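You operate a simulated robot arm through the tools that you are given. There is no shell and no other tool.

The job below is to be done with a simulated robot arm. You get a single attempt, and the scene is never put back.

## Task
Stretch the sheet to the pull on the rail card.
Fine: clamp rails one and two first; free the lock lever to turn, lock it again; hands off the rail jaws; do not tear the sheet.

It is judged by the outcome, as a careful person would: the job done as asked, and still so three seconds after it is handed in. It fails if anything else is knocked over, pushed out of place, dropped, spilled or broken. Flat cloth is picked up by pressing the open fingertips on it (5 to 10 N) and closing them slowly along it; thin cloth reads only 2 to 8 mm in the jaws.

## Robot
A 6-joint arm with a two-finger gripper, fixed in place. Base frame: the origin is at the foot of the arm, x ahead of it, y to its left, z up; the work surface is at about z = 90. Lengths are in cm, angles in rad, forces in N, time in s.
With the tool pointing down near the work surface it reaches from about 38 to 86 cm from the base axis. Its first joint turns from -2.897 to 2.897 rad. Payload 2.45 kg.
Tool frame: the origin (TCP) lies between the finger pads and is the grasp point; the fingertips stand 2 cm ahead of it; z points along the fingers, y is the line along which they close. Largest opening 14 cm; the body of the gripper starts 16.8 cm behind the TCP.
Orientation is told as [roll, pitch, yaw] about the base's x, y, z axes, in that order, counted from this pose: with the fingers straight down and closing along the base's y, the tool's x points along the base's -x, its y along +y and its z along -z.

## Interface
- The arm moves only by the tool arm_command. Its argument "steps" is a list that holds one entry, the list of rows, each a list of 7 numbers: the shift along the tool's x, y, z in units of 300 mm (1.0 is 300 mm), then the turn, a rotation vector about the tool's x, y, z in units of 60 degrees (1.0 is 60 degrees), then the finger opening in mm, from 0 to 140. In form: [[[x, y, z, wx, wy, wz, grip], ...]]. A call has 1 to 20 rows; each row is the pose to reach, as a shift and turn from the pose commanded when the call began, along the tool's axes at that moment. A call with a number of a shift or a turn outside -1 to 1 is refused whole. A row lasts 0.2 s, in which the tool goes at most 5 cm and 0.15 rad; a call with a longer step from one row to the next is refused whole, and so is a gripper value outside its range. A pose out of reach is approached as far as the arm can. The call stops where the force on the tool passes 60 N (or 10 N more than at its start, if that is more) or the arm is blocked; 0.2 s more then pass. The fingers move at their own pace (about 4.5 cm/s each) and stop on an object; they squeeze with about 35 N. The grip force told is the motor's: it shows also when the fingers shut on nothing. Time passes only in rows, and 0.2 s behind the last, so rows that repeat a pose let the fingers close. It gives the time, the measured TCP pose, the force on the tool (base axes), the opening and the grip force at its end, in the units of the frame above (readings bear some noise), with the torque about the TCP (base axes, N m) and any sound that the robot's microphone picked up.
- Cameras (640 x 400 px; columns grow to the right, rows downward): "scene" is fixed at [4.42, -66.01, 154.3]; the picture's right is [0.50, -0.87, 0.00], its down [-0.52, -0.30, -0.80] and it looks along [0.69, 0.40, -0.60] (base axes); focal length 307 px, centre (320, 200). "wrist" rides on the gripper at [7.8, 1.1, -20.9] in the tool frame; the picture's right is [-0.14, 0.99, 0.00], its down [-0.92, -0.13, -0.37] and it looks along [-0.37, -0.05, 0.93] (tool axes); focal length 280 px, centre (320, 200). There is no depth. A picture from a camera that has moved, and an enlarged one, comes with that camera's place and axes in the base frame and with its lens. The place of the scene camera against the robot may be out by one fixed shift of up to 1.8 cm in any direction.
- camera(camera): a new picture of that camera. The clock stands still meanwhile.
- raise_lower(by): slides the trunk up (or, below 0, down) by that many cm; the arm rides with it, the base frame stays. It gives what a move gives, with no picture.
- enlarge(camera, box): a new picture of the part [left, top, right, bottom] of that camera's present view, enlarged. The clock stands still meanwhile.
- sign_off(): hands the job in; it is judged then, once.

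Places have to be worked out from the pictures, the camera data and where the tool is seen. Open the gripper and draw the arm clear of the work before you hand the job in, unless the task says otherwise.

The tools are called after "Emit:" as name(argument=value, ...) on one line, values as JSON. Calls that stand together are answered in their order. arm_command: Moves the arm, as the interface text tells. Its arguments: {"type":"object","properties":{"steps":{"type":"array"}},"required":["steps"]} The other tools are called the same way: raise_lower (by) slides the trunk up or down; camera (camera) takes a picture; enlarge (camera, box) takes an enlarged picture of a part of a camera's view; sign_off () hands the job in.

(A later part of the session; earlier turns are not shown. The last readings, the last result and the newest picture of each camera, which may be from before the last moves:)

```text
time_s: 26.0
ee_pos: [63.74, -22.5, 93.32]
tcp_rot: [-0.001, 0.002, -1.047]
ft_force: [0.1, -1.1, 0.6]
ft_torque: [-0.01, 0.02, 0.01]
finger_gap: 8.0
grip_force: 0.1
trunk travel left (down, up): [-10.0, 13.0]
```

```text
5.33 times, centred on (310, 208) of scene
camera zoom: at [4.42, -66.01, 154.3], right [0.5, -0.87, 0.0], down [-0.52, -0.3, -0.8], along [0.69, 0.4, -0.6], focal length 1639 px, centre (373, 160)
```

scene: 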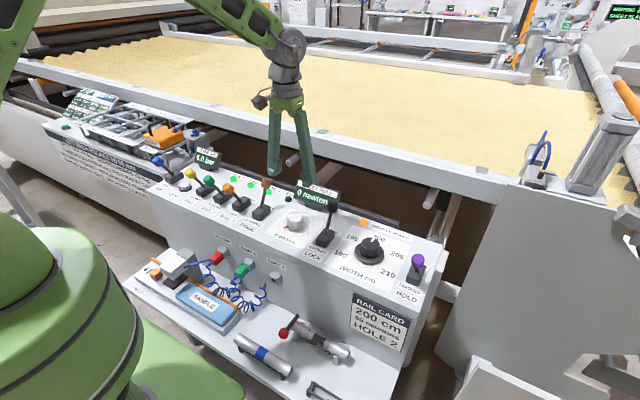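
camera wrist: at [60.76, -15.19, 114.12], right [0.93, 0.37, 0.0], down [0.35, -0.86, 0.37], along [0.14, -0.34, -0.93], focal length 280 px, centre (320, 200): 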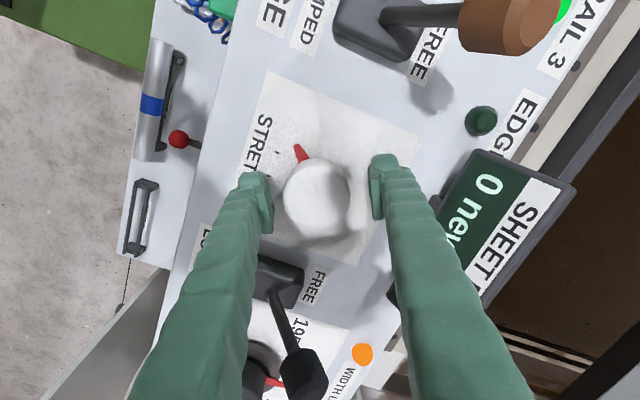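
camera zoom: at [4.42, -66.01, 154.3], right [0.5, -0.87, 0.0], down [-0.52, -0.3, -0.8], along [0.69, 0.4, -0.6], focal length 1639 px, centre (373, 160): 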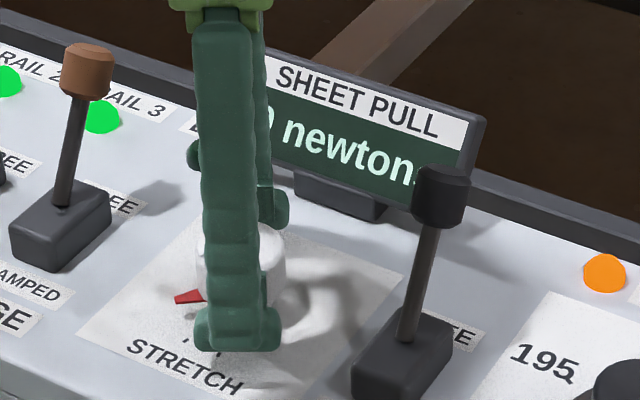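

The wrist view now shows "0 new…" plainly, so the reading is 0 and visible. I close on the knob and turn another 12°.

Emit:
arm_command(steps=[[[0, 0, 0, 0, 0, 0, 60], [0, 0, 0, 0, 0, 0, 45], [0, 0, 0, 0, 0, 0, 40], [0, 0, 0, 0, 0, 0, 40], [0, 0, 0, 0, 0, 0.05, 40], [0, 0, 0, 0, 0, 0.1, 40], [0, 0, 0, 0, 0, 0.15, 40], [0, 0, 0, 0, 0, 0.2, 40], [0, 0, 0, 0, 0, 0.2, 40]]])

Emit:
camera(camera="wrist")

Emit:
enlarge(camera="scene", box=[250, 170, 370, 245])

```text
time_s: 28.0
ee_pos: [63.43, -22.58, 93.32]
tcp_rot: [0.001, 0.002, -1.257]
ft_force: [-24.9, -15.6, 0.6]
ft_torque: [-0.32, 0.05, 0.03]
finger_gap: 4.95
grip_force: 44.8
trunk travel left (down, up): [-10.0, 13.0]
```

```text
taken
camera wrist: at [62.13, -14.83, 114.12], right [0.98, 0.17, 0.0], down [0.16, -0.92, 0.37], along [0.06, -0.36, -0.93], focal length 280 px, centre (320, 200)
```

wrist: 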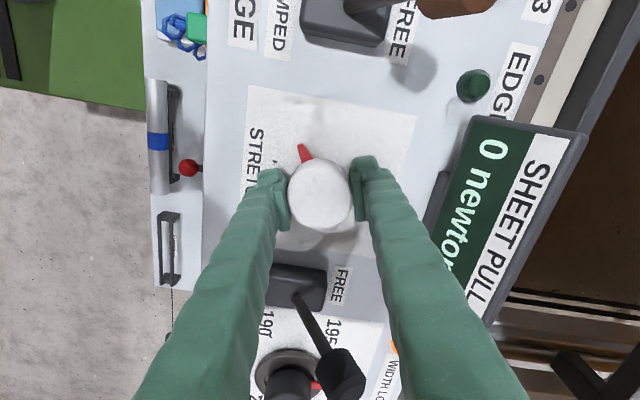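

```text
5.33 times, centred on (310, 208) of scene
camera zoom: at [4.42, -66.01, 154.3], right [0.5, -0.87, 0.0], down [-0.52, -0.3, -0.8], along [0.69, 0.4, -0.6], focal length 1639 px, centre (373, 160)
```

zoom: 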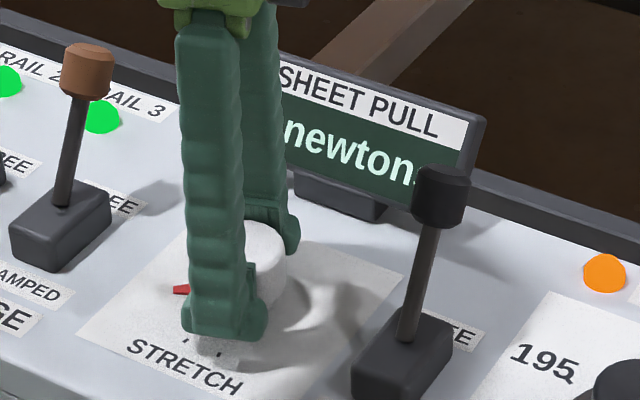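

Still 0 newtons after about 24° in total. The side force of -25 N in x shows the true knob axis is about 4 mm nearer the robot, so I correct that and turn another 15°.

Emit:
arm_command(steps=[[[0.0022, -0.0067, 0, 0, 0, 0, 40], [0.0043, -0.0133, 0, 0, 0, 0, 40], [0.0043, -0.0133, 0, 0, 0, 0.05, 40], [0.0043, -0.0133, 0, 0, 0, 0.1, 40], [0.0043, -0.0133, 0, 0, 0, 0.15, 40], [0.0043, -0.0133, 0, 0, 0, 0.2, 40], [0.0043, -0.0133, 0, 0, 0, 0.25, 40], [0.0043, -0.0133, 0, 0, 0, 0.25, 40]]])

Emit:
camera(camera="wrist")

Emit:
enlarge(camera="scene", box=[250, 170, 370, 245])

```text
time_s: 29.8
ee_pos: [63.39, -22.56, 93.3]
tcp_rot: [0.003, -0.001, -1.519]
ft_force: [3.7, -9.5, 4.3]
ft_torque: [-0.11, 0.11, -0.02]
finger_gap: 4.97
grip_force: 45.0
trunk travel left (down, up): [-10.0, 13.0]
```

```text
taken
camera wrist: at [64.08, -14.7, 114.12], right [1.0, -0.09, 0.0], down [-0.08, -0.93, 0.37], along [-0.03, -0.37, -0.93], focal length 280 px, centre (320, 200)
```

wrist: 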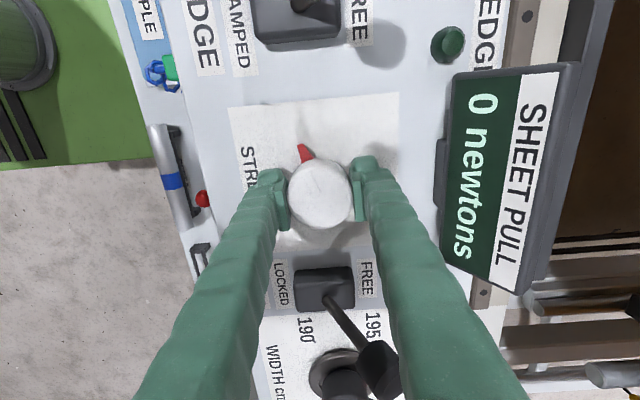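

```text
5.33 times, centred on (310, 208) of scene
camera zoom: at [4.42, -66.01, 154.3], right [0.5, -0.87, 0.0], down [-0.52, -0.3, -0.8], along [0.69, 0.4, -0.6], focal length 1639 px, centre (373, 160)
```

zoom: 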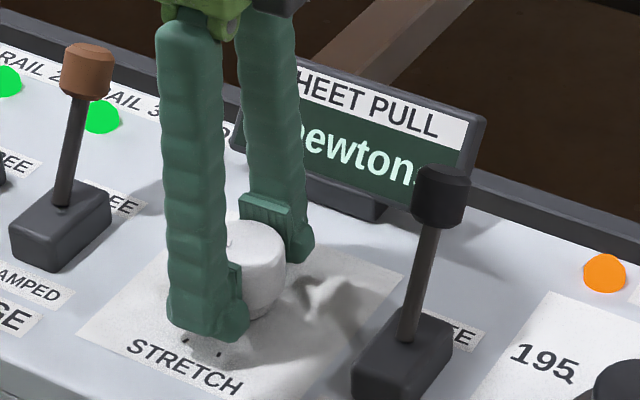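

The full display now shows "0 newtons" after about 39° of turning, and the pointer moves with my grip. I keep turning clockwise in 15° increments.

Emit:
arm_command(steps=[[[0, 0, 0, 0, 0, 0.06, 40], [0, 0, 0, 0, 0, 0.12, 40], [0, 0, 0, 0, 0, 0.18, 40], [0, 0, 0, 0, 0, 0.25, 40], [0, 0, 0, 0, 0, 0.25, 40]]])

Emit:
camera(camera="wrist")

```text
time_s: 31.0
ee_pos: [63.54, -22.64, 93.28]
tcp_rot: [0.002, -0.001, -1.782]
ft_force: [9.1, -8.1, 13.1]
ft_torque: [0.01, 0.14, 0.0]
finger_gap: 4.95
grip_force: 44.9
trunk travel left (down, up): [-10.0, 13.0]
```

```text
taken
camera wrist: at [66.09, -15.14, 114.12], right [0.94, -0.34, 0.0], down [-0.32, -0.87, 0.37], along [-0.12, -0.35, -0.93], focal length 280 px, centre (320, 200)
```

wrist: 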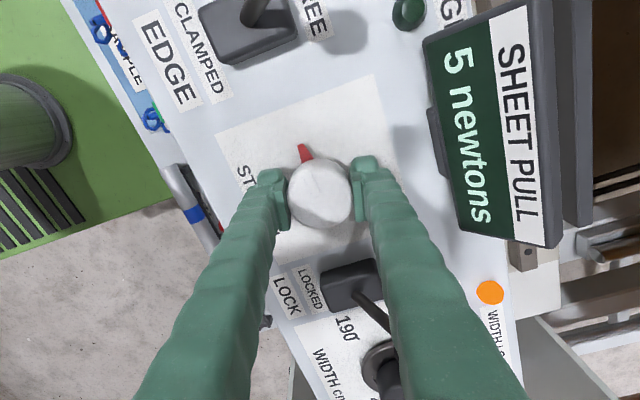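

The pull has started: 5 newtons at about 54° of turn. I continue with 8° increments to learn the rate.

Emit:
arm_command(steps=[[[0, 0, 0, 0, 0, 0.05, 40], [0, 0, 0, 0, 0, 0.1, 40], [0, 0, 0, 0, 0, 0.1333, 40], [0, 0, 0, 0, 0, 0.1333, 40]]])

Emit:
camera(camera="wrist")

```text
time_s: 32.0
ee_pos: [63.37, -22.57, 93.21]
tcp_rot: [0.003, -0.001, -1.923]
ft_force: [14.9, -5.3, 14.5]
ft_torque: [0.18, 0.01, -0.02]
finger_gap: 4.97
grip_force: 44.6
trunk travel left (down, up): [-10.0, 13.0]
```

```text
taken
camera wrist: at [67.08, -15.58, 114.12], right [0.88, -0.47, 0.0], down [-0.44, -0.82, 0.37], along [-0.17, -0.33, -0.93], focal length 280 px, centre (320, 200)
```

wrist: 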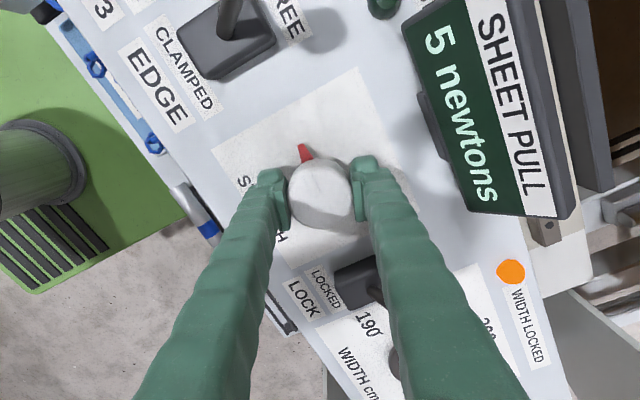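

It still reads 5, so it may advance in steps or the knob axis has some lost motion. I relieve the side force with a 1.5 mm shift and turn another 8°.

Emit:
arm_command(steps=[[[0.0017, 0.0047, -0.003, 0, 0, 0.03, 40], [0.0017, 0.0047, -0.003, 0, 0, 0.08, 40], [0.0017, 0.0047, -0.003, 0, 0, 0.1333, 40], [0.0017, 0.0047, -0.003, 0, 0, 0.1333, 40]]])

Emit:
camera(camera="wrist")

Emit:
camera(camera="scene")

```text
time_s: 33.0
ee_pos: [63.34, -22.55, 93.1]
tcp_rot: [-0.002, 0.0, -2.059]
ft_force: [4.2, -11.1, 5.3]
ft_torque: [-0.29, 0.13, -0.03]
finger_gap: 4.94
grip_force: 45.0
trunk travel left (down, up): [-10.0, 13.0]
```

```text
taken
camera wrist: at [68.08, -16.18, 114.1], right [0.81, -0.59, 0.0], down [-0.54, -0.75, 0.37], along [-0.22, -0.3, -0.93], focal length 280 px, centre (320, 200)
```

wrist: 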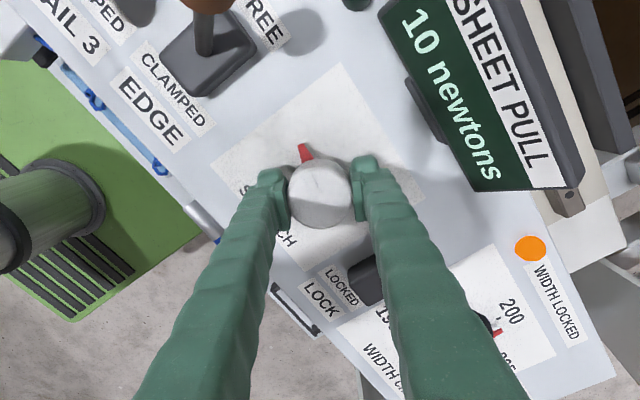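

```text
taken
```

scene: 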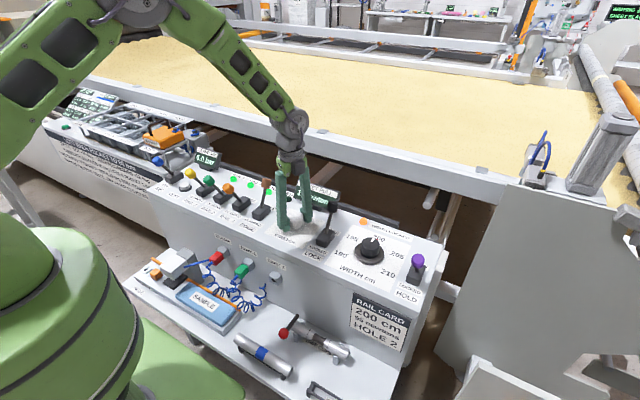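

10 newtons at about 70° of turn, so the readout moves in 5 N steps. I keep going in 8–10° increments, checking the number each time.

Emit:
arm_command(steps=[[[0, 0, 0, 0, 0, 0.05, 40], [0, 0, 0, 0, 0, 0.1, 40], [0, 0, 0, 0, 0, 0.1667, 40], [0, 0, 0, 0, 0, 0.1667, 40]]])

Emit:
camera(camera="wrist")

```text
time_s: 34.0
ee_pos: [63.56, -22.59, 93.21]
tcp_rot: [-0.001, -0.001, -2.235]
ft_force: [-2.3, -9.1, -1.8]
ft_torque: [0.04, -0.2, 0.01]
finger_gap: 4.94
grip_force: 45.2
trunk travel left (down, up): [-10.0, 13.0]
```

```text
taken
camera wrist: at [69.11, -17.09, 114.1], right [0.7, -0.72, 0.0], down [-0.67, -0.65, 0.37], along [-0.27, -0.26, -0.93], focal length 280 px, centre (320, 200)
```

wrist: 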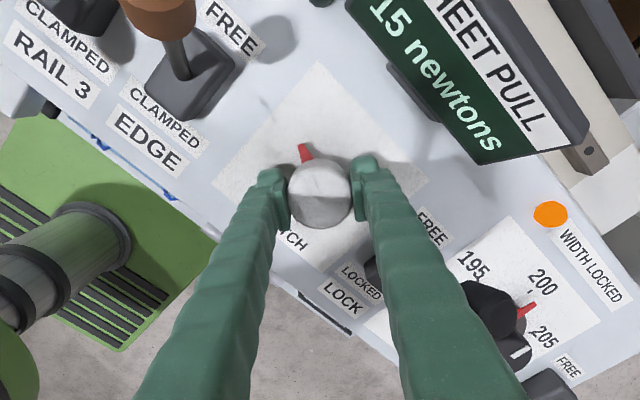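

15 newtons at about 80°. The display is leaving the wrist view, so I check whether the scene camera sees it from here.

Emit:
enlarge(camera="scene", box=[250, 170, 370, 245])

```text
5.33 times, centred on (310, 208) of scene
camera zoom: at [4.42, -66.01, 154.3], right [0.5, -0.87, 0.0], down [-0.52, -0.3, -0.8], along [0.69, 0.4, -0.6], focal length 1639 px, centre (373, 160)
```

zoom: 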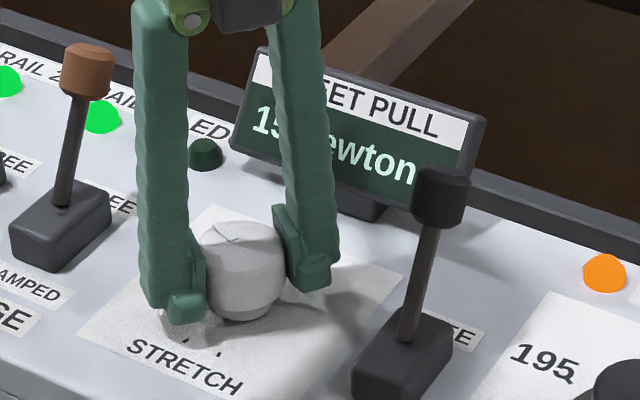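

The scene camera reads "15" from this angle, which is enough. I turn another 12°.

Emit:
arm_command(steps=[[[0, 0, 0, 0, 0, 0.05, 40], [0, 0, 0, 0, 0, 0.1, 40], [0, 0, 0, 0, 0, 0.15, 40], [0, 0, 0, 0, 0, 0.2, 40], [0, 0, 0, 0, 0, 0.2, 40]]])

Emit:
enlarge(camera="scene", box=[250, 170, 370, 245])

Emit:
camera(camera="wrist")

```text
time_s: 35.2
ee_pos: [63.31, -22.54, 93.28]
tcp_rot: [-0.002, 0.0, -2.442]
ft_force: [-8.5, -6.2, -5.2]
ft_torque: [-0.07, 0.0, 0.01]
finger_gap: 4.96
grip_force: 44.2
trunk travel left (down, up): [-10.0, 13.0]
```

```text
5.33 times, centred on (310, 208) of scene
camera zoom: at [4.42, -66.01, 154.3], right [0.5, -0.87, 0.0], down [-0.52, -0.3, -0.8], along [0.69, 0.4, -0.6], focal length 1639 px, centre (373, 160)
```

zoom: 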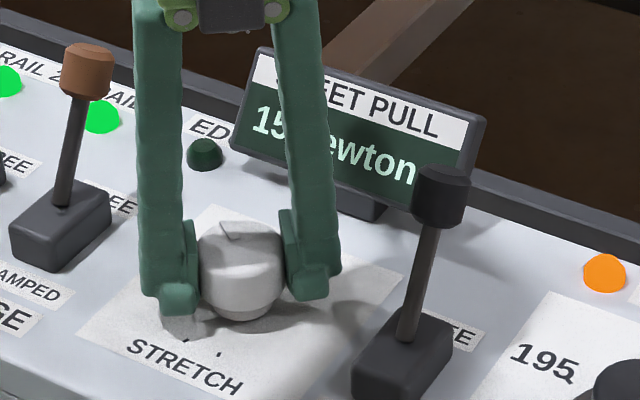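

```text
taken
camera wrist: at [70.12, -18.37, 114.1], right [0.53, -0.85, 0.0], down [-0.79, -0.49, 0.37], along [-0.31, -0.19, -0.93], focal length 280 px, centre (320, 200)
```

wrist: 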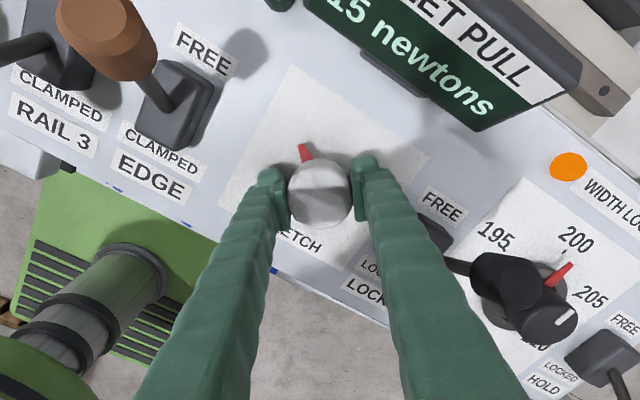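

It still reads 15 at about 92°, which fits 5 N per 15° of turn, so 55 N should come near 200–212°. I'm close to the wrist's range, so I release here, lift above the knob and check that the pull holds.

Emit:
arm_command(steps=[[[0, 0, 0, 0, 0, 0, 60], [0, 0, 0, 0, 0, 0, 90], [0, 0, 0, 0, 0, 0, 90], [0, 0, -0.07, 0, 0, 0, 90], [0, 0, -0.14, 0, 0, 0, 90], [0, 0, -0.14, 0, 0, 0, 90]]])

Emit:
camera(camera="wrist")

Emit:
enlarge(camera="scene", box=[250, 170, 370, 245])

```text
time_s: 36.6
ee_pos: [63.53, -22.56, 97.68]
tcp_rot: [0.0, 0.001, -2.444]
ft_force: [0.3, 1.1, -0.8]
ft_torque: [-0.05, -0.05, -0.01]
finger_gap: 8.98
grip_force: 0.1
trunk travel left (down, up): [-10.0, 13.0]
```

```text
taken
camera wrist: at [70.18, -18.36, 118.31], right [0.53, -0.85, 0.0], down [-0.79, -0.49, 0.37], along [-0.31, -0.2, -0.93], focal length 280 px, centre (320, 200)
```

wrist: 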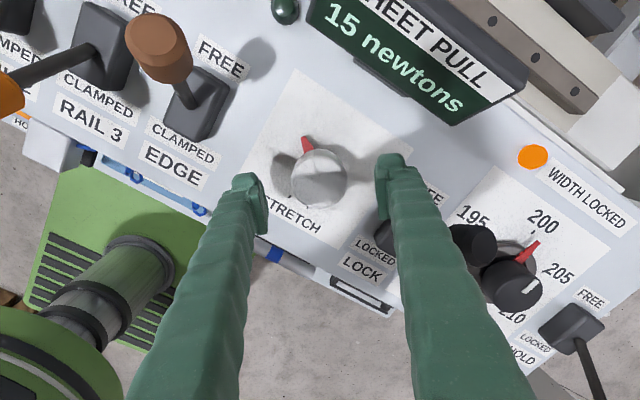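

```text
5.33 times, centred on (310, 208) of scene
camera zoom: at [4.42, -66.01, 154.3], right [0.5, -0.87, 0.0], down [-0.52, -0.3, -0.8], along [0.69, 0.4, -0.6], focal length 1639 px, centre (373, 160)
```

zoom: 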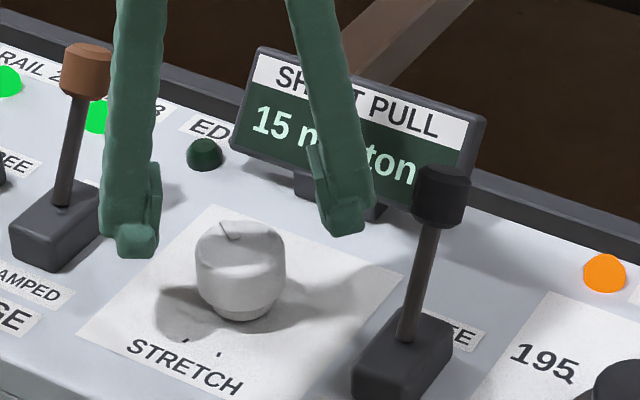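

The pull holds at 15 N with the knob released. I now swing the raised, open gripper back counter-clockwise to get a fresh turning range.

Emit:
arm_command(steps=[[[0, 0, 0, 0, 0, -0.125, 90], [0, 0, 0, 0, 0, -0.25, 90], [0, 0, 0, 0, 0, -0.375, 90], [0, 0, 0, 0, 0, -0.5, 90], [0, 0, 0, 0, 0, -0.625, 90], [0, 0, 0, 0, 0, -0.75, 90], [0, 0, 0, 0, 0, -0.875, 90], [0, 0, 0, 0, 0, -1.0, 90]]])

Emit:
arm_command(steps=[[[0, 0, 0, 0, 0, -0.125, 90], [0, 0, 0, 0, 0, -0.25, 90], [0, 0, 0, 0, 0, -0.375, 90], [0, 0, 0, 0, 0, -0.5, 90], [0, 0, 0, 0, 0, -0.625, 90], [0, 0, 0, 0, 0, -0.75, 90], [0, 0, 0, 0, 0, -0.875, 90], [0, 0, 0, 0, 0, -1.0, 90]]])

Emit:
arm_command(steps=[[[0, 0, 0, 0, 0, -0.125, 90], [0, 0, 0, 0, 0, -0.25, 90], [0, 0, 0, 0, 0, -0.375, 90], [0, 0, 0, 0, 0, -0.5, 90], [0, 0, 0, 0, 0, -0.62, 90], [0, 0, 0, 0, 0, -0.62, 90]]])

Emit:
camera(camera="wrist")

Emit:
enlarge(camera="scene", box=[250, 170, 370, 245])

```text
time_s: 38.4
ee_pos: [63.51, -22.47, 97.63]
tcp_rot: [0.001, 0.001, -1.395]
ft_force: [-1.0, 0.4, -0.3]
ft_torque: [0.01, 0.0, -0.02]
finger_gap: 8.99
grip_force: 0.0
trunk travel left (down, up): [-10.0, 13.0]
```

```text
time_s: 40.2
ee_pos: [63.44, -22.47, 97.59]
tcp_rot: [-0.001, -0.001, -0.348]
ft_force: [-0.3, 0.2, -0.2]
ft_torque: [-0.01, 0.03, 0.03]
finger_gap: 9.0
grip_force: 0.1
trunk travel left (down, up): [-10.0, 13.0]
```

```text
time_s: 41.6
ee_pos: [63.54, -22.51, 97.47]
tcp_rot: [-0.001, -0.001, 0.302]
ft_force: [0.0, -0.1, -1.1]
ft_torque: [-0.04, 0.0, -0.01]
finger_gap: 8.99
grip_force: 0.1
trunk travel left (down, up): [-10.0, 13.0]
```

```text
taken
camera wrist: at [55.67, -23.77, 118.38], right [-0.16, 0.99, 0.0], down [0.92, 0.15, 0.37], along [0.36, 0.06, -0.93], focal length 280 px, centre (320, 200)
```

wrist: 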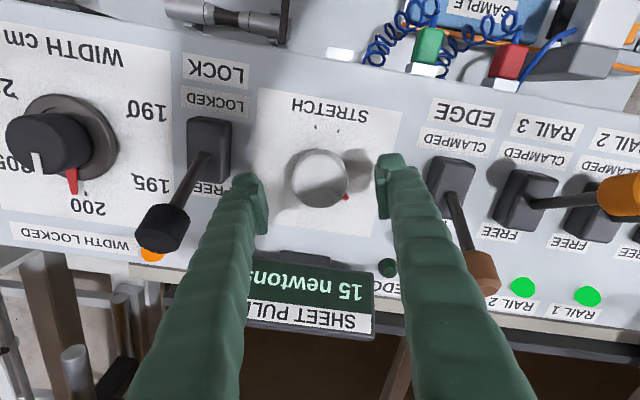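

```text
5.33 times, centred on (310, 208) of scene
camera zoom: at [4.42, -66.01, 154.3], right [0.5, -0.87, 0.0], down [-0.52, -0.3, -0.8], along [0.69, 0.4, -0.6], focal length 1639 px, centre (373, 160)
```

zoom: 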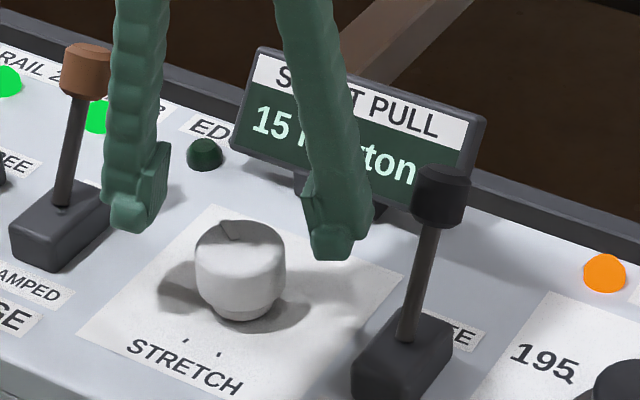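

The wrist view reads 15 newtons between the fingers. The pointer sits near the right finger's sector, so I turn 10° further back, then descend around the knob with the fingers open.

Emit:
arm_command(steps=[[[0, 0, 0, 0, 0, -0.09, 85], [0, 0, 0, 0, 0, -0.17, 80], [0, 0, 0.05, 0, 0, -0.17, 80], [0, 0, 0.1, 0, 0, -0.17, 80], [0, 0, 0.1417, 0, 0, -0.17, 80], [0, 0, 0.1417, 0, 0, -0.17, 80]]])

Emit:
camera(camera="wrist")

Emit:
enlarge(camera="scene", box=[250, 170, 370, 245])

```text
time_s: 43.0
ee_pos: [63.64, -22.49, 93.24]
tcp_rot: [0.0, 0.001, 0.478]
ft_force: [-0.1, 0.3, -0.7]
ft_torque: [0.0, 0.03, 0.0]
finger_gap: 8.0
grip_force: 0.1
trunk travel left (down, up): [-10.0, 13.0]
```

```text
taken
camera wrist: at [56.04, -25.15, 114.03], right [-0.33, 0.94, 0.0], down [0.88, 0.31, 0.37], along [0.35, 0.12, -0.93], focal length 280 px, centre (320, 200)
```

wrist: 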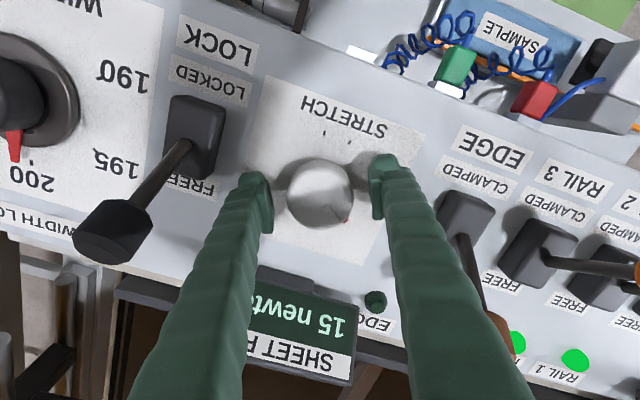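

```text
5.33 times, centred on (310, 208) of scene
camera zoom: at [4.42, -66.01, 154.3], right [0.5, -0.87, 0.0], down [-0.52, -0.3, -0.8], along [0.69, 0.4, -0.6], focal length 1639 px, centre (373, 160)
```

zoom: 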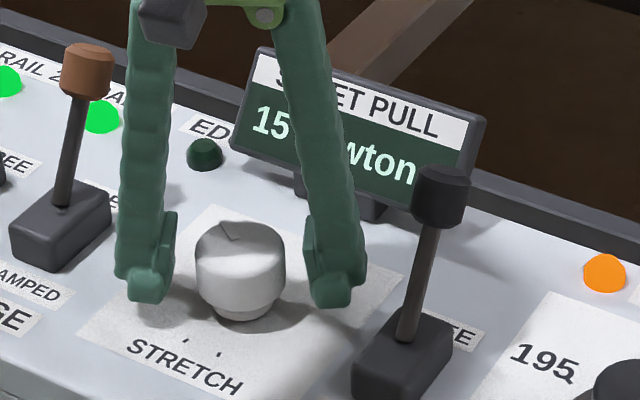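

The knob is centred between the fingers and both views read 15. I close and turn 20° clockwise; I expect about 25 N.

Emit:
arm_command(steps=[[[0, 0, 0, 0, 0, 0, 60], [0, 0, 0, 0, 0, 0, 45], [0, 0, 0, 0, 0, 0, 40], [0, 0, 0, 0, 0, 0, 40], [0, 0, 0, 0, 0, 0.06, 40], [0, 0, 0, 0, 0, 0.12, 40], [0, 0, 0, 0, 0, 0.18, 40], [0, 0, 0, 0, 0, 0.24, 40], [0, 0, 0, 0, 0, 0.3, 40], [0, 0, 0, 0, 0, 0.3333, 40], [0, 0, 0, 0, 0, 0.3333, 40]]])

Emit:
camera(camera="wrist")

Emit:
enlarge(camera="scene", box=[250, 170, 370, 245])

```text
time_s: 45.4
ee_pos: [63.5, -22.52, 93.23]
tcp_rot: [0.0, 0.001, 0.129]
ft_force: [-0.6, 5.3, -6.4]
ft_torque: [-0.08, 0.18, 0.01]
finger_gap: 5.11
grip_force: 44.9
trunk travel left (down, up): [-10.0, 13.0]
```

```text
taken
camera wrist: at [55.59, -22.42, 114.04], right [0.01, 1.0, 0.0], down [0.93, -0.01, 0.37], along [0.37, 0.0, -0.93], focal length 280 px, centre (320, 200)
```

wrist: 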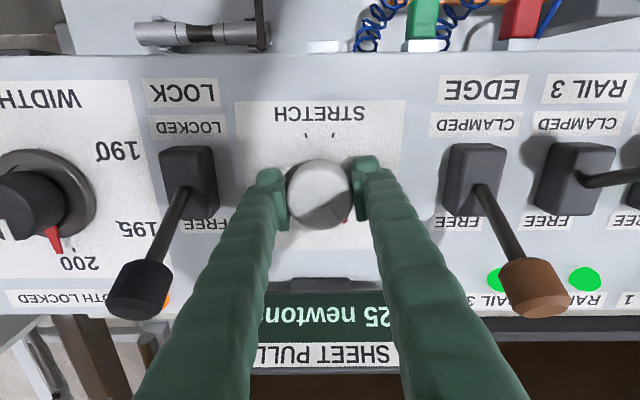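

```text
5.33 times, centred on (310, 208) of scene
camera zoom: at [4.42, -66.01, 154.3], right [0.5, -0.87, 0.0], down [-0.52, -0.3, -0.8], along [0.69, 0.4, -0.6], focal length 1639 px, centre (373, 160)
```

zoom: 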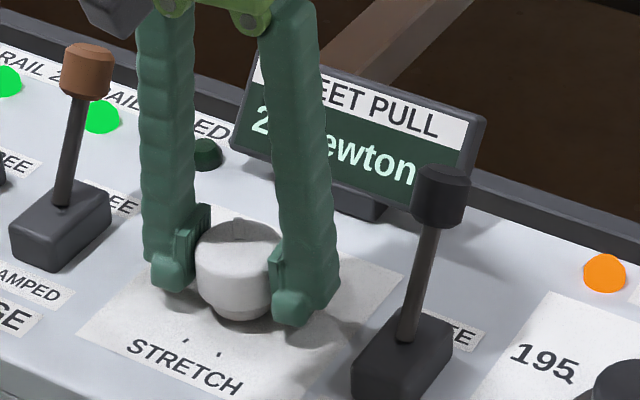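

It reads 25 newtons exactly as predicted (about 112° in total). The number will be hidden for the next stretch, so I turn a moderate 30° (expecting 35 N) in two halves and check.

Emit:
arm_command(steps=[[[0, 0, 0, 0, 0, 0.06, 40], [0, 0, 0, 0, 0, 0.12, 40], [0, 0, 0, 0, 0, 0.18, 40], [0, 0, 0, 0, 0, 0.25, 40], [0, 0, 0, 0, 0, 0.25, 40]]])

Emit:
camera(camera="wrist")

Emit:
enlarge(camera="scene", box=[250, 170, 370, 245])

```text
time_s: 46.6
ee_pos: [63.42, -22.53, 93.31]
tcp_rot: [0.001, 0.002, -0.135]
ft_force: [-4.9, 3.1, -11.5]
ft_torque: [-0.1, 0.02, -0.01]
finger_gap: 5.11
grip_force: 45.3
trunk travel left (down, up): [-10.0, 13.0]
```

```text
taken
camera wrist: at [55.88, -20.38, 114.05], right [0.27, 0.96, 0.0], down [0.9, -0.25, 0.37], along [0.35, -0.1, -0.93], focal length 280 px, centre (320, 200)
```

wrist: 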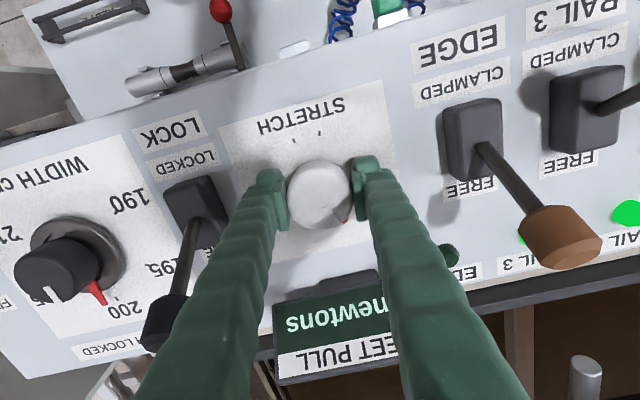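

```text
5.33 times, centred on (310, 208) of scene
camera zoom: at [4.42, -66.01, 154.3], right [0.5, -0.87, 0.0], down [-0.52, -0.3, -0.8], along [0.69, 0.4, -0.6], focal length 1639 px, centre (373, 160)
```

zoom: 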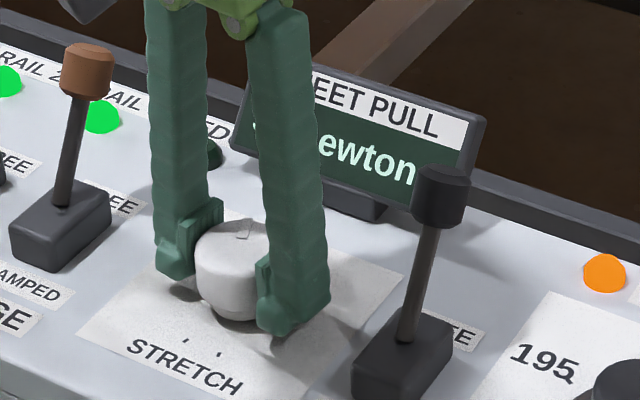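

The number is behind a finger here, as expected (about 127°, should be 30 N). Another 15° brings me toward the angle where the wrist camera sees it again.

Emit:
arm_command(steps=[[[0, 0, 0, 0, 0, 0.06, 40], [0, 0, 0, 0, 0, 0.12, 40], [0, 0, 0, 0, 0, 0.18, 40], [0, 0, 0, 0, 0, 0.25, 40], [0, 0, 0, 0, 0, 0.25, 40]]])

Emit:
camera(camera="wrist")

Emit:
enlarge(camera="scene", box=[250, 170, 370, 245])

```text
time_s: 47.8
ee_pos: [63.54, -22.43, 93.22]
tcp_rot: [0.001, 0.001, -0.396]
ft_force: [-6.6, 4.5, -19.2]
ft_torque: [-0.2, -0.4, -0.03]
finger_gap: 5.09
grip_force: 45.1
trunk travel left (down, up): [-10.0, 13.0]
```

```text
taken
camera wrist: at [56.71, -18.5, 114.07], right [0.51, 0.86, 0.0], down [0.8, -0.47, 0.37], along [0.32, -0.19, -0.93], focal length 280 px, centre (320, 200)
```

wrist: 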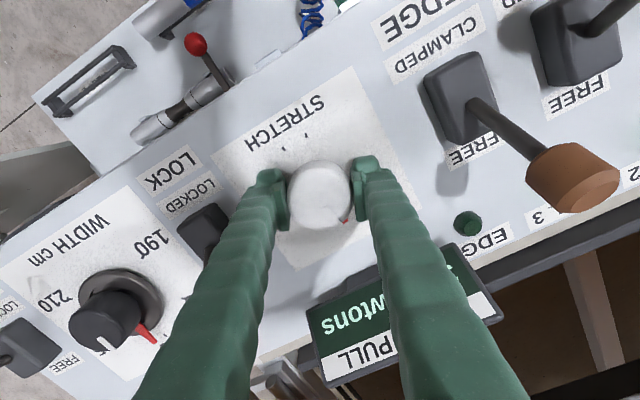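

```text
5.33 times, centred on (310, 208) of scene
camera zoom: at [4.42, -66.01, 154.3], right [0.5, -0.87, 0.0], down [-0.52, -0.3, -0.8], along [0.69, 0.4, -0.6], focal length 1639 px, centre (373, 160)
```

zoom: 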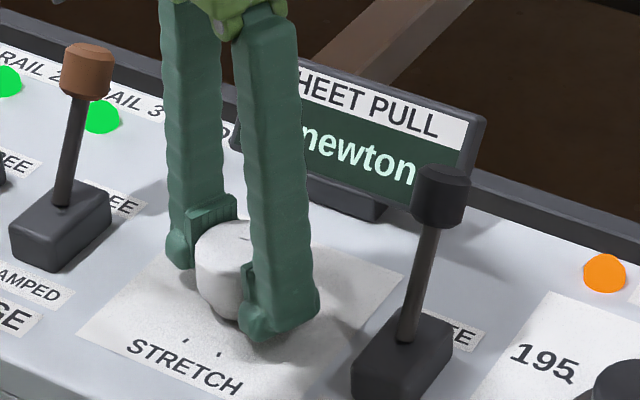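

Still hidden at about 142° (35 N expected). I ease 1 mm down to relieve the vertical drag and turn 10° more, where the number should come into view.

Emit:
arm_command(steps=[[[0, 0, 0.003, 0, 0, 0.04, 40], [0, 0, 0.004, 0, 0, 0.08, 40], [0, 0, 0.004, 0, 0, 0.13, 40], [0, 0, 0.004, 0, 0, 0.17, 40], [0, 0, 0.004, 0, 0, 0.17, 40]]])

Emit:
camera(camera="wrist")

Emit:
enlarge(camera="scene", box=[250, 170, 370, 245])

```text
time_s: 49.0
ee_pos: [63.41, -22.54, 93.42]
tcp_rot: [0.0, -0.001, -0.574]
ft_force: [-8.6, 1.9, -5.2]
ft_torque: [0.09, 0.28, -0.01]
finger_gap: 5.12
grip_force: 44.6
trunk travel left (down, up): [-10.0, 13.0]
```

```text
taken
camera wrist: at [57.46, -17.34, 114.05], right [0.65, 0.76, 0.0], down [0.7, -0.61, 0.37], along [0.28, -0.24, -0.93], focal length 280 px, centre (320, 200)
```

wrist: 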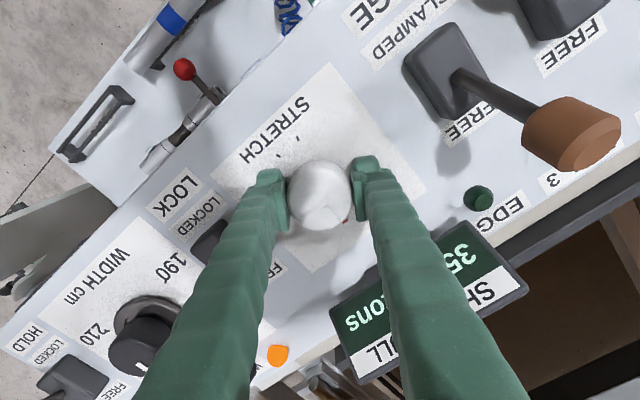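

```text
5.33 times, centred on (310, 208) of scene
camera zoom: at [4.42, -66.01, 154.3], right [0.5, -0.87, 0.0], down [-0.52, -0.3, -0.8], along [0.69, 0.4, -0.6], focal length 1639 px, centre (373, 160)
```

zoom: 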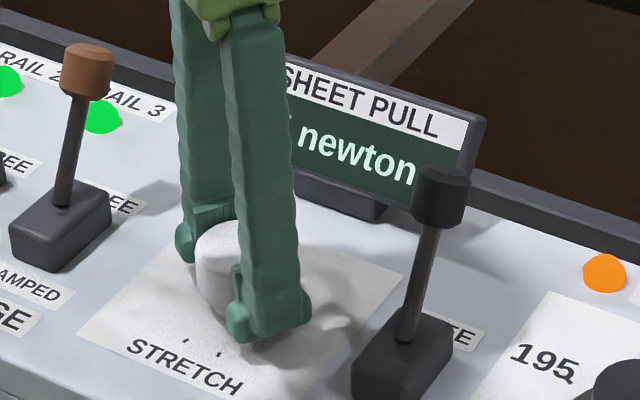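

The wrist view reads "35" at about 152°, on the predicted schedule. I turn 12° more, expecting 40.

Emit:
arm_command(steps=[[[0, 0, 0, 0, 0, 0.05, 40], [0, 0, 0, 0, 0, 0.1, 40], [0, 0, 0, 0, 0, 0.15, 40], [0, 0, 0, 0, 0, 0.2, 40], [0, 0, 0, 0, 0, 0.2, 40]]])

Emit:
camera(camera="wrist")

```text
time_s: 50.2
ee_pos: [63.51, -22.49, 93.23]
tcp_rot: [0.002, 0.0, -0.783]
ft_force: [-4.3, 4.2, -7.0]
ft_torque: [0.08, 0.03, -0.02]
finger_gap: 5.09
grip_force: 45.0
trunk travel left (down, up): [-10.0, 13.0]
```

```text
taken
camera wrist: at [58.68, -16.22, 114.06], right [0.8, 0.61, 0.0], down [0.56, -0.74, 0.37], along [0.22, -0.29, -0.93], focal length 280 px, centre (320, 200)
```

wrist: 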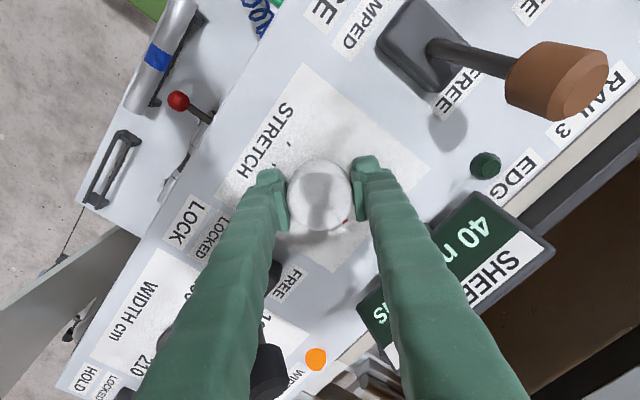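

It reads 40 at about 164°. Another 15°, expecting 45.

Emit:
arm_command(steps=[[[0, 0, 0, 0, 0, 0.05, 40], [0, 0, 0, 0, 0, 0.1, 40], [0, 0, 0, 0, 0, 0.15, 40], [0, 0, 0, 0, 0, 0.2, 40], [0, 0, 0, 0, 0, 0.25, 40], [0, 0, 0, 0, 0, 0.25, 40]]])

Emit:
camera(camera="wrist")

```text
time_s: 51.6
ee_pos: [63.58, -22.54, 93.18]
tcp_rot: [0.003, -0.002, -1.045]
ft_force: [-6.9, -3.3, 5.6]
ft_torque: [0.14, 0.37, -0.02]
finger_gap: 5.08
grip_force: 45.5
trunk travel left (down, up): [-10.0, 13.0]
```

```text
taken
camera wrist: at [60.45, -15.19, 114.06], right [0.93, 0.38, 0.0], down [0.35, -0.86, 0.37], along [0.14, -0.34, -0.93], focal length 280 px, centre (320, 200)
```

wrist: 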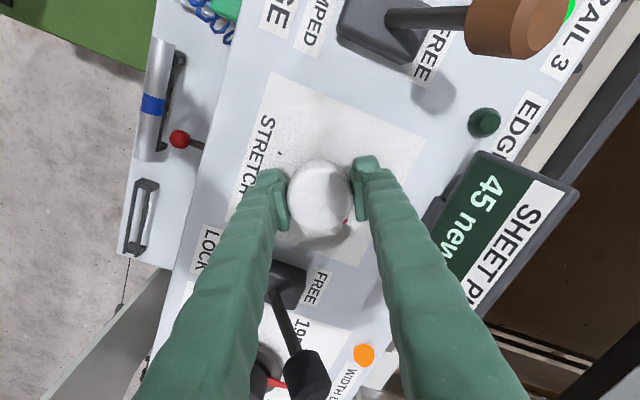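

It reads 45 at about 179°. I turn 10° more, expecting 50.

Emit:
arm_command(steps=[[[0, 0, 0, 0, 0, 0.05, 40], [0, 0, 0, 0, 0, 0.1, 40], [0, 0, 0, 0, 0, 0.1667, 40], [0, 0, 0, 0, 0, 0.1667, 40]]])

Emit:
camera(camera="wrist")

```text
time_s: 52.6
ee_pos: [63.5, -22.54, 93.26]
tcp_rot: [0.002, 0.0, -1.219]
ft_force: [-3.8, -1.5, 5.6]
ft_torque: [-0.15, -0.04, 0.0]
finger_gap: 5.12
grip_force: 45.6
trunk travel left (down, up): [-10.0, 13.0]
```

```text
taken
camera wrist: at [61.76, -14.79, 114.06], right [0.98, 0.21, 0.0], down [0.2, -0.91, 0.37], along [0.08, -0.36, -0.93], focal length 280 px, centre (320, 200)
```

wrist: 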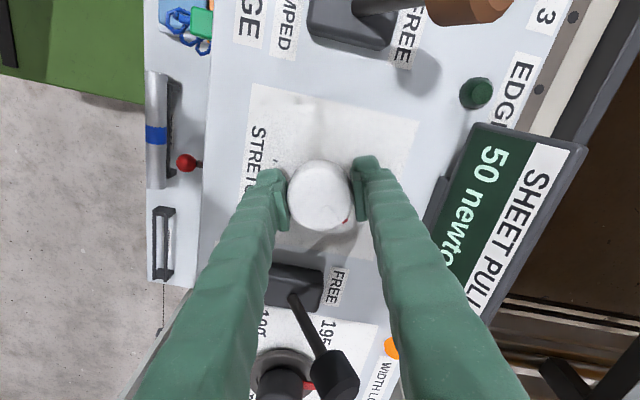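

It reads 50 at about 189°. Now a fine 10° turn; the change to 55 should be right around there.

Emit:
arm_command(steps=[[[0, 0, 0, 0, 0, 0.05, 40], [0, 0, 0, 0, 0, 0.1, 40], [0, 0, 0, 0, 0, 0.1667, 40], [0, 0, 0, 0, 0, 0.1667, 40]]])

Emit:
camera(camera="wrist")

```text
time_s: 53.6
ee_pos: [63.51, -22.57, 93.41]
tcp_rot: [-0.001, 0.002, -1.394]
ft_force: [-0.2, -0.3, 4.5]
ft_torque: [-0.27, -0.16, 0.01]
finger_gap: 5.1
grip_force: 45.0
trunk travel left (down, up): [-10.0, 13.0]
```

```text
taken
camera wrist: at [63.14, -14.62, 114.06], right [1.0, 0.04, 0.0], down [0.04, -0.93, 0.37], along [0.01, -0.37, -0.93], focal length 280 px, centre (320, 200)
```

wrist: 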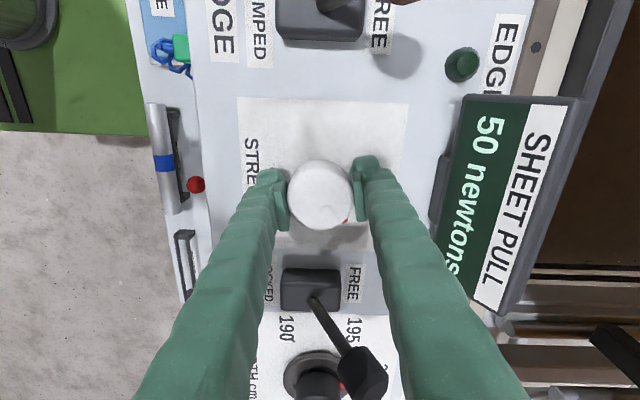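

Still 50 at about 199°. I turn another 5°.

Emit:
arm_command(steps=[[[0, 0, 0, 0, 0, 0.04, 40], [0, 0, 0, 0, 0, 0.0833, 40], [0, 0, 0, 0, 0, 0.0833, 40]]])

Emit:
camera(camera="wrist")

```text
time_s: 54.4
ee_pos: [63.45, -22.46, 93.24]
tcp_rot: [0.0, -0.001, -1.482]
ft_force: [0.3, 0.2, 4.4]
ft_torque: [0.08, 0.07, -0.02]
finger_gap: 5.12
grip_force: 44.8
trunk travel left (down, up): [-10.0, 13.0]
```

```text
taken
camera wrist: at [63.82, -14.62, 114.06], right [1.0, -0.05, 0.0], down [-0.04, -0.93, 0.37], along [-0.02, -0.37, -0.93], focal length 280 px, centre (320, 200)
```

wrist: 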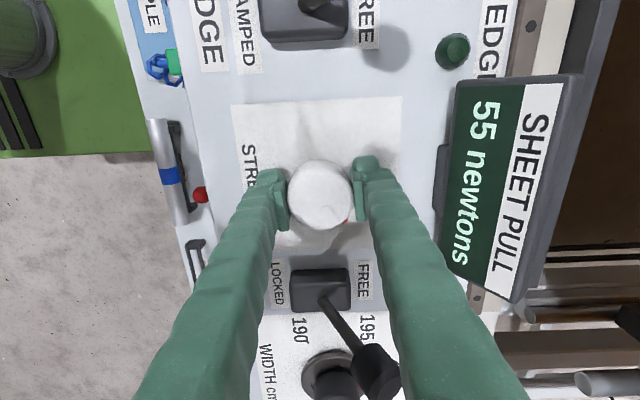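

It reads 55 newtons at about 204°, just past the change-over. I turn 5° more to sit in the middle of the 55 step so that releasing the knob doesn't tip it back.

Emit:
arm_command(steps=[[[0, 0, 0, 0, 0, 0.04, 40], [0, 0, 0, 0, 0, 0.08, 40], [0, 0, 0, 0, 0, 0.08, 40], [0, 0, 0, 0, 0, 0.08, 40]]])

Emit:
camera(camera="wrist")

```text
time_s: 55.4
ee_pos: [63.52, -22.52, 93.32]
tcp_rot: [0.0, -0.001, -1.564]
ft_force: [2.4, -0.6, 5.2]
ft_torque: [-0.08, -0.05, 0.04]
finger_gap: 5.11
grip_force: 45.2
trunk travel left (down, up): [-10.0, 13.0]
```

```text
taken
camera wrist: at [64.46, -14.68, 114.06], right [0.99, -0.13, 0.0], down [-0.12, -0.92, 0.37], along [-0.05, -0.37, -0.93], focal length 280 px, centre (320, 200)
```

wrist: 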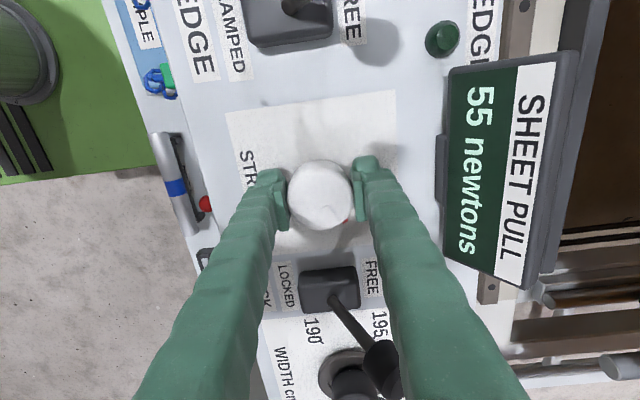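

It holds steady at 55 newtons. I open the fingers and lift straight up clear of the knob, then check that the pull stays.

Emit:
arm_command(steps=[[[0, 0, 0, 0, 0, 0, 55], [0, 0, 0, 0, 0, 0, 65], [0, 0, 0, 0, 0, 0, 80], [0, 0, 0, 0, 0, 0, 80], [0, 0, -0.08, 0, 0, 0, 80], [0, 0, -0.2, 0, 0, 0, 80], [0, 0, -0.34, 0, 0, 0, 80], [0, 0, -0.48, 0, 0, 0, 80], [0, 0, -0.62, 0, 0, 0, 80], [0, 0, -0.62, 0, 0, 0, 80]]])

Emit:
camera(camera="wrist")

Emit:
enlarge(camera="scene", box=[250, 170, 370, 245])

```text
time_s: 57.6
ee_pos: [63.43, -22.59, 111.88]
tcp_rot: [0.0, 0.001, -1.563]
ft_force: [-0.1, 0.0, 0.1]
ft_torque: [-0.03, -0.03, -0.04]
finger_gap: 7.99
grip_force: 0.0
trunk travel left (down, up): [-10.0, 13.0]
```

```text
taken
camera wrist: at [64.42, -14.7, 132.6], right [0.99, -0.13, 0.0], down [-0.12, -0.92, 0.37], along [-0.05, -0.37, -0.93], focal length 280 px, centre (320, 200)
```

wrist: 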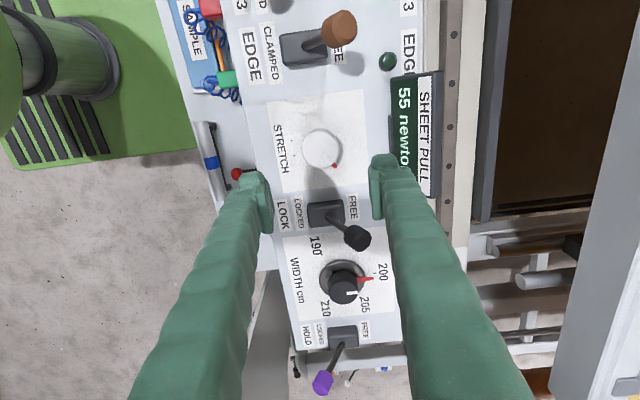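

```text
5.33 times, centred on (310, 208) of scene
camera zoom: at [4.42, -66.01, 154.3], right [0.5, -0.87, 0.0], down [-0.52, -0.3, -0.8], along [0.69, 0.4, -0.6], focal length 1639 px, centre (373, 160)
```

zoom: 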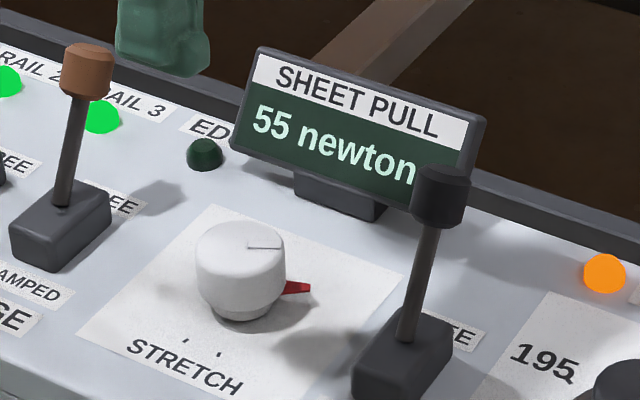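

The display clearly shows 55 newtons with the knob released. I turn the raised gripper back to square and shut the fingers, ready to push the lock lever.

Emit:
arm_command(steps=[[[0, 0, 0, 0, 0, -0.125, 40], [0, 0, 0, 0, 0, -0.25, 0], [0, 0, 0, 0, 0, -0.375, 0], [0, 0, 0, 0, 0, -0.5, 0], [0, 0, 0, 0, 0, -0.625, 0], [0, 0, 0, 0, 0, -0.75, 0], [0, 0, 0, 0, 0, -0.875, 0], [0, 0, 0, 0, 0, -1.0, 0]]])

Emit:
arm_command(steps=[[[0, 0, 0, 0, 0, -0.125, 0], [0, 0, 0, 0, 0, -0.25, 0], [0, 0, 0, 0, 0, -0.375, 0], [0, 0, 0, 0, 0, -0.4933, 0], [0, 0, 0, 0, 0, -0.4933, 0]]])

Emit:
camera(camera="wrist")

```text
time_s: 59.4
ee_pos: [63.59, -22.52, 111.71]
tcp_rot: [0.0, -0.001, -0.516]
ft_force: [0.7, -0.2, 0.3]
ft_torque: [-0.04, 0.05, 0.01]
finger_gap: 0.0
grip_force: 29.4
trunk travel left (down, up): [-10.0, 13.0]
```

```text
time_s: 60.6
ee_pos: [63.58, -22.58, 111.78]
tcp_rot: [0.001, -0.001, 0.002]
ft_force: [0.2, 0.3, 0.6]
ft_torque: [-0.02, 0.01, -0.02]
finger_gap: 0.01
grip_force: 29.4
trunk travel left (down, up): [-10.0, 13.0]
```

```text
taken
camera wrist: at [55.68, -21.45, 132.57], right [0.14, 0.99, 0.0], down [0.92, -0.13, 0.37], along [0.37, -0.05, -0.93], focal length 280 px, centre (320, 200)
```

wrist: 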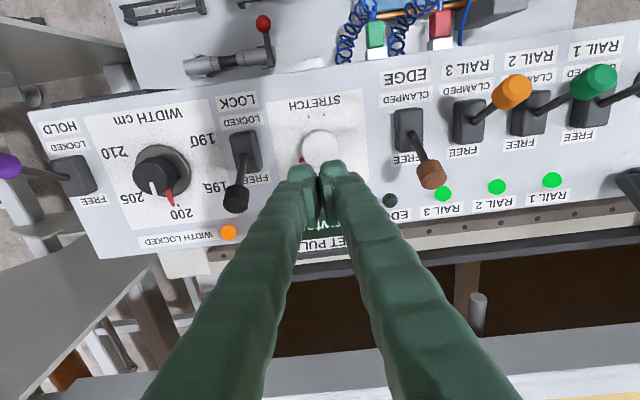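

Fingers are shut and square; the lock knob reads (67.0, -33.8). I move over its far side at x = 73, y = -34.2 and descend between the display's end and the width lamp.

Emit:
arm_command(steps=[[[-0.08, -0.1, 0, 0, 0, 0, 0], [-0.16, -0.2, 0, 0, 0, 0, 0], [-0.24, -0.3, 0, 0, 0, 0, 0], [-0.315, -0.388, 0, 0, 0, 0, 0], [-0.315, -0.388, 0.1, 0, 0, 0, 0], [-0.315, -0.388, 0.2, 0, 0, 0, 0], [-0.315, -0.388, 0.3, 0, 0, 0, 0], [-0.315, -0.388, 0.37, 0, 0, 0, 0], [-0.315, -0.388, 0.41, 0, 0, 0, 0], [-0.315, -0.388, 0.41, 0, 0, 0, 0]]])

Emit:
camera(camera="wrist")

Emit:
enlarge(camera="scene", box=[250, 150, 410, 250])

```text
time_s: 62.8
ee_pos: [73.07, -34.21, 99.5]
tcp_rot: [-0.001, 0.001, 0.001]
ft_force: [0.9, -0.4, -0.8]
ft_torque: [-0.03, -0.02, 0.02]
finger_gap: 0.0
grip_force: 29.2
trunk travel left (down, up): [-10.0, 13.0]
```

```text
taken
camera wrist: at [65.22, -33.07, 120.32], right [0.14, 0.99, 0.0], down [0.92, -0.13, 0.37], along [0.37, -0.05, -0.93], focal length 280 px, centre (320, 200)
```

wrist: 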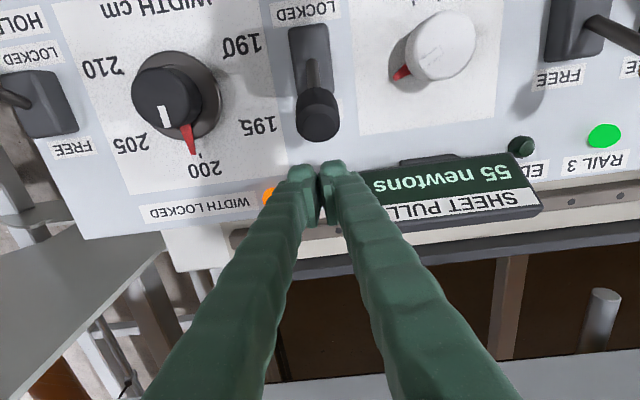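

```text
4.00 times, centred on (330, 200) of scene
camera zoom: at [4.42, -66.01, 154.3], right [0.5, -0.87, 0.0], down [-0.52, -0.3, -0.8], along [0.69, 0.4, -0.6], focal length 1229 px, centre (280, 200)
```

zoom: 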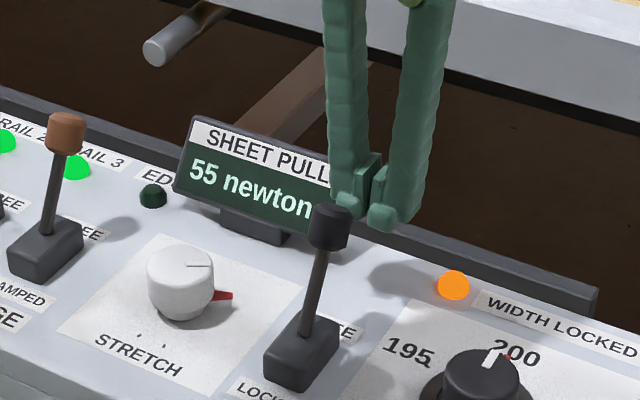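

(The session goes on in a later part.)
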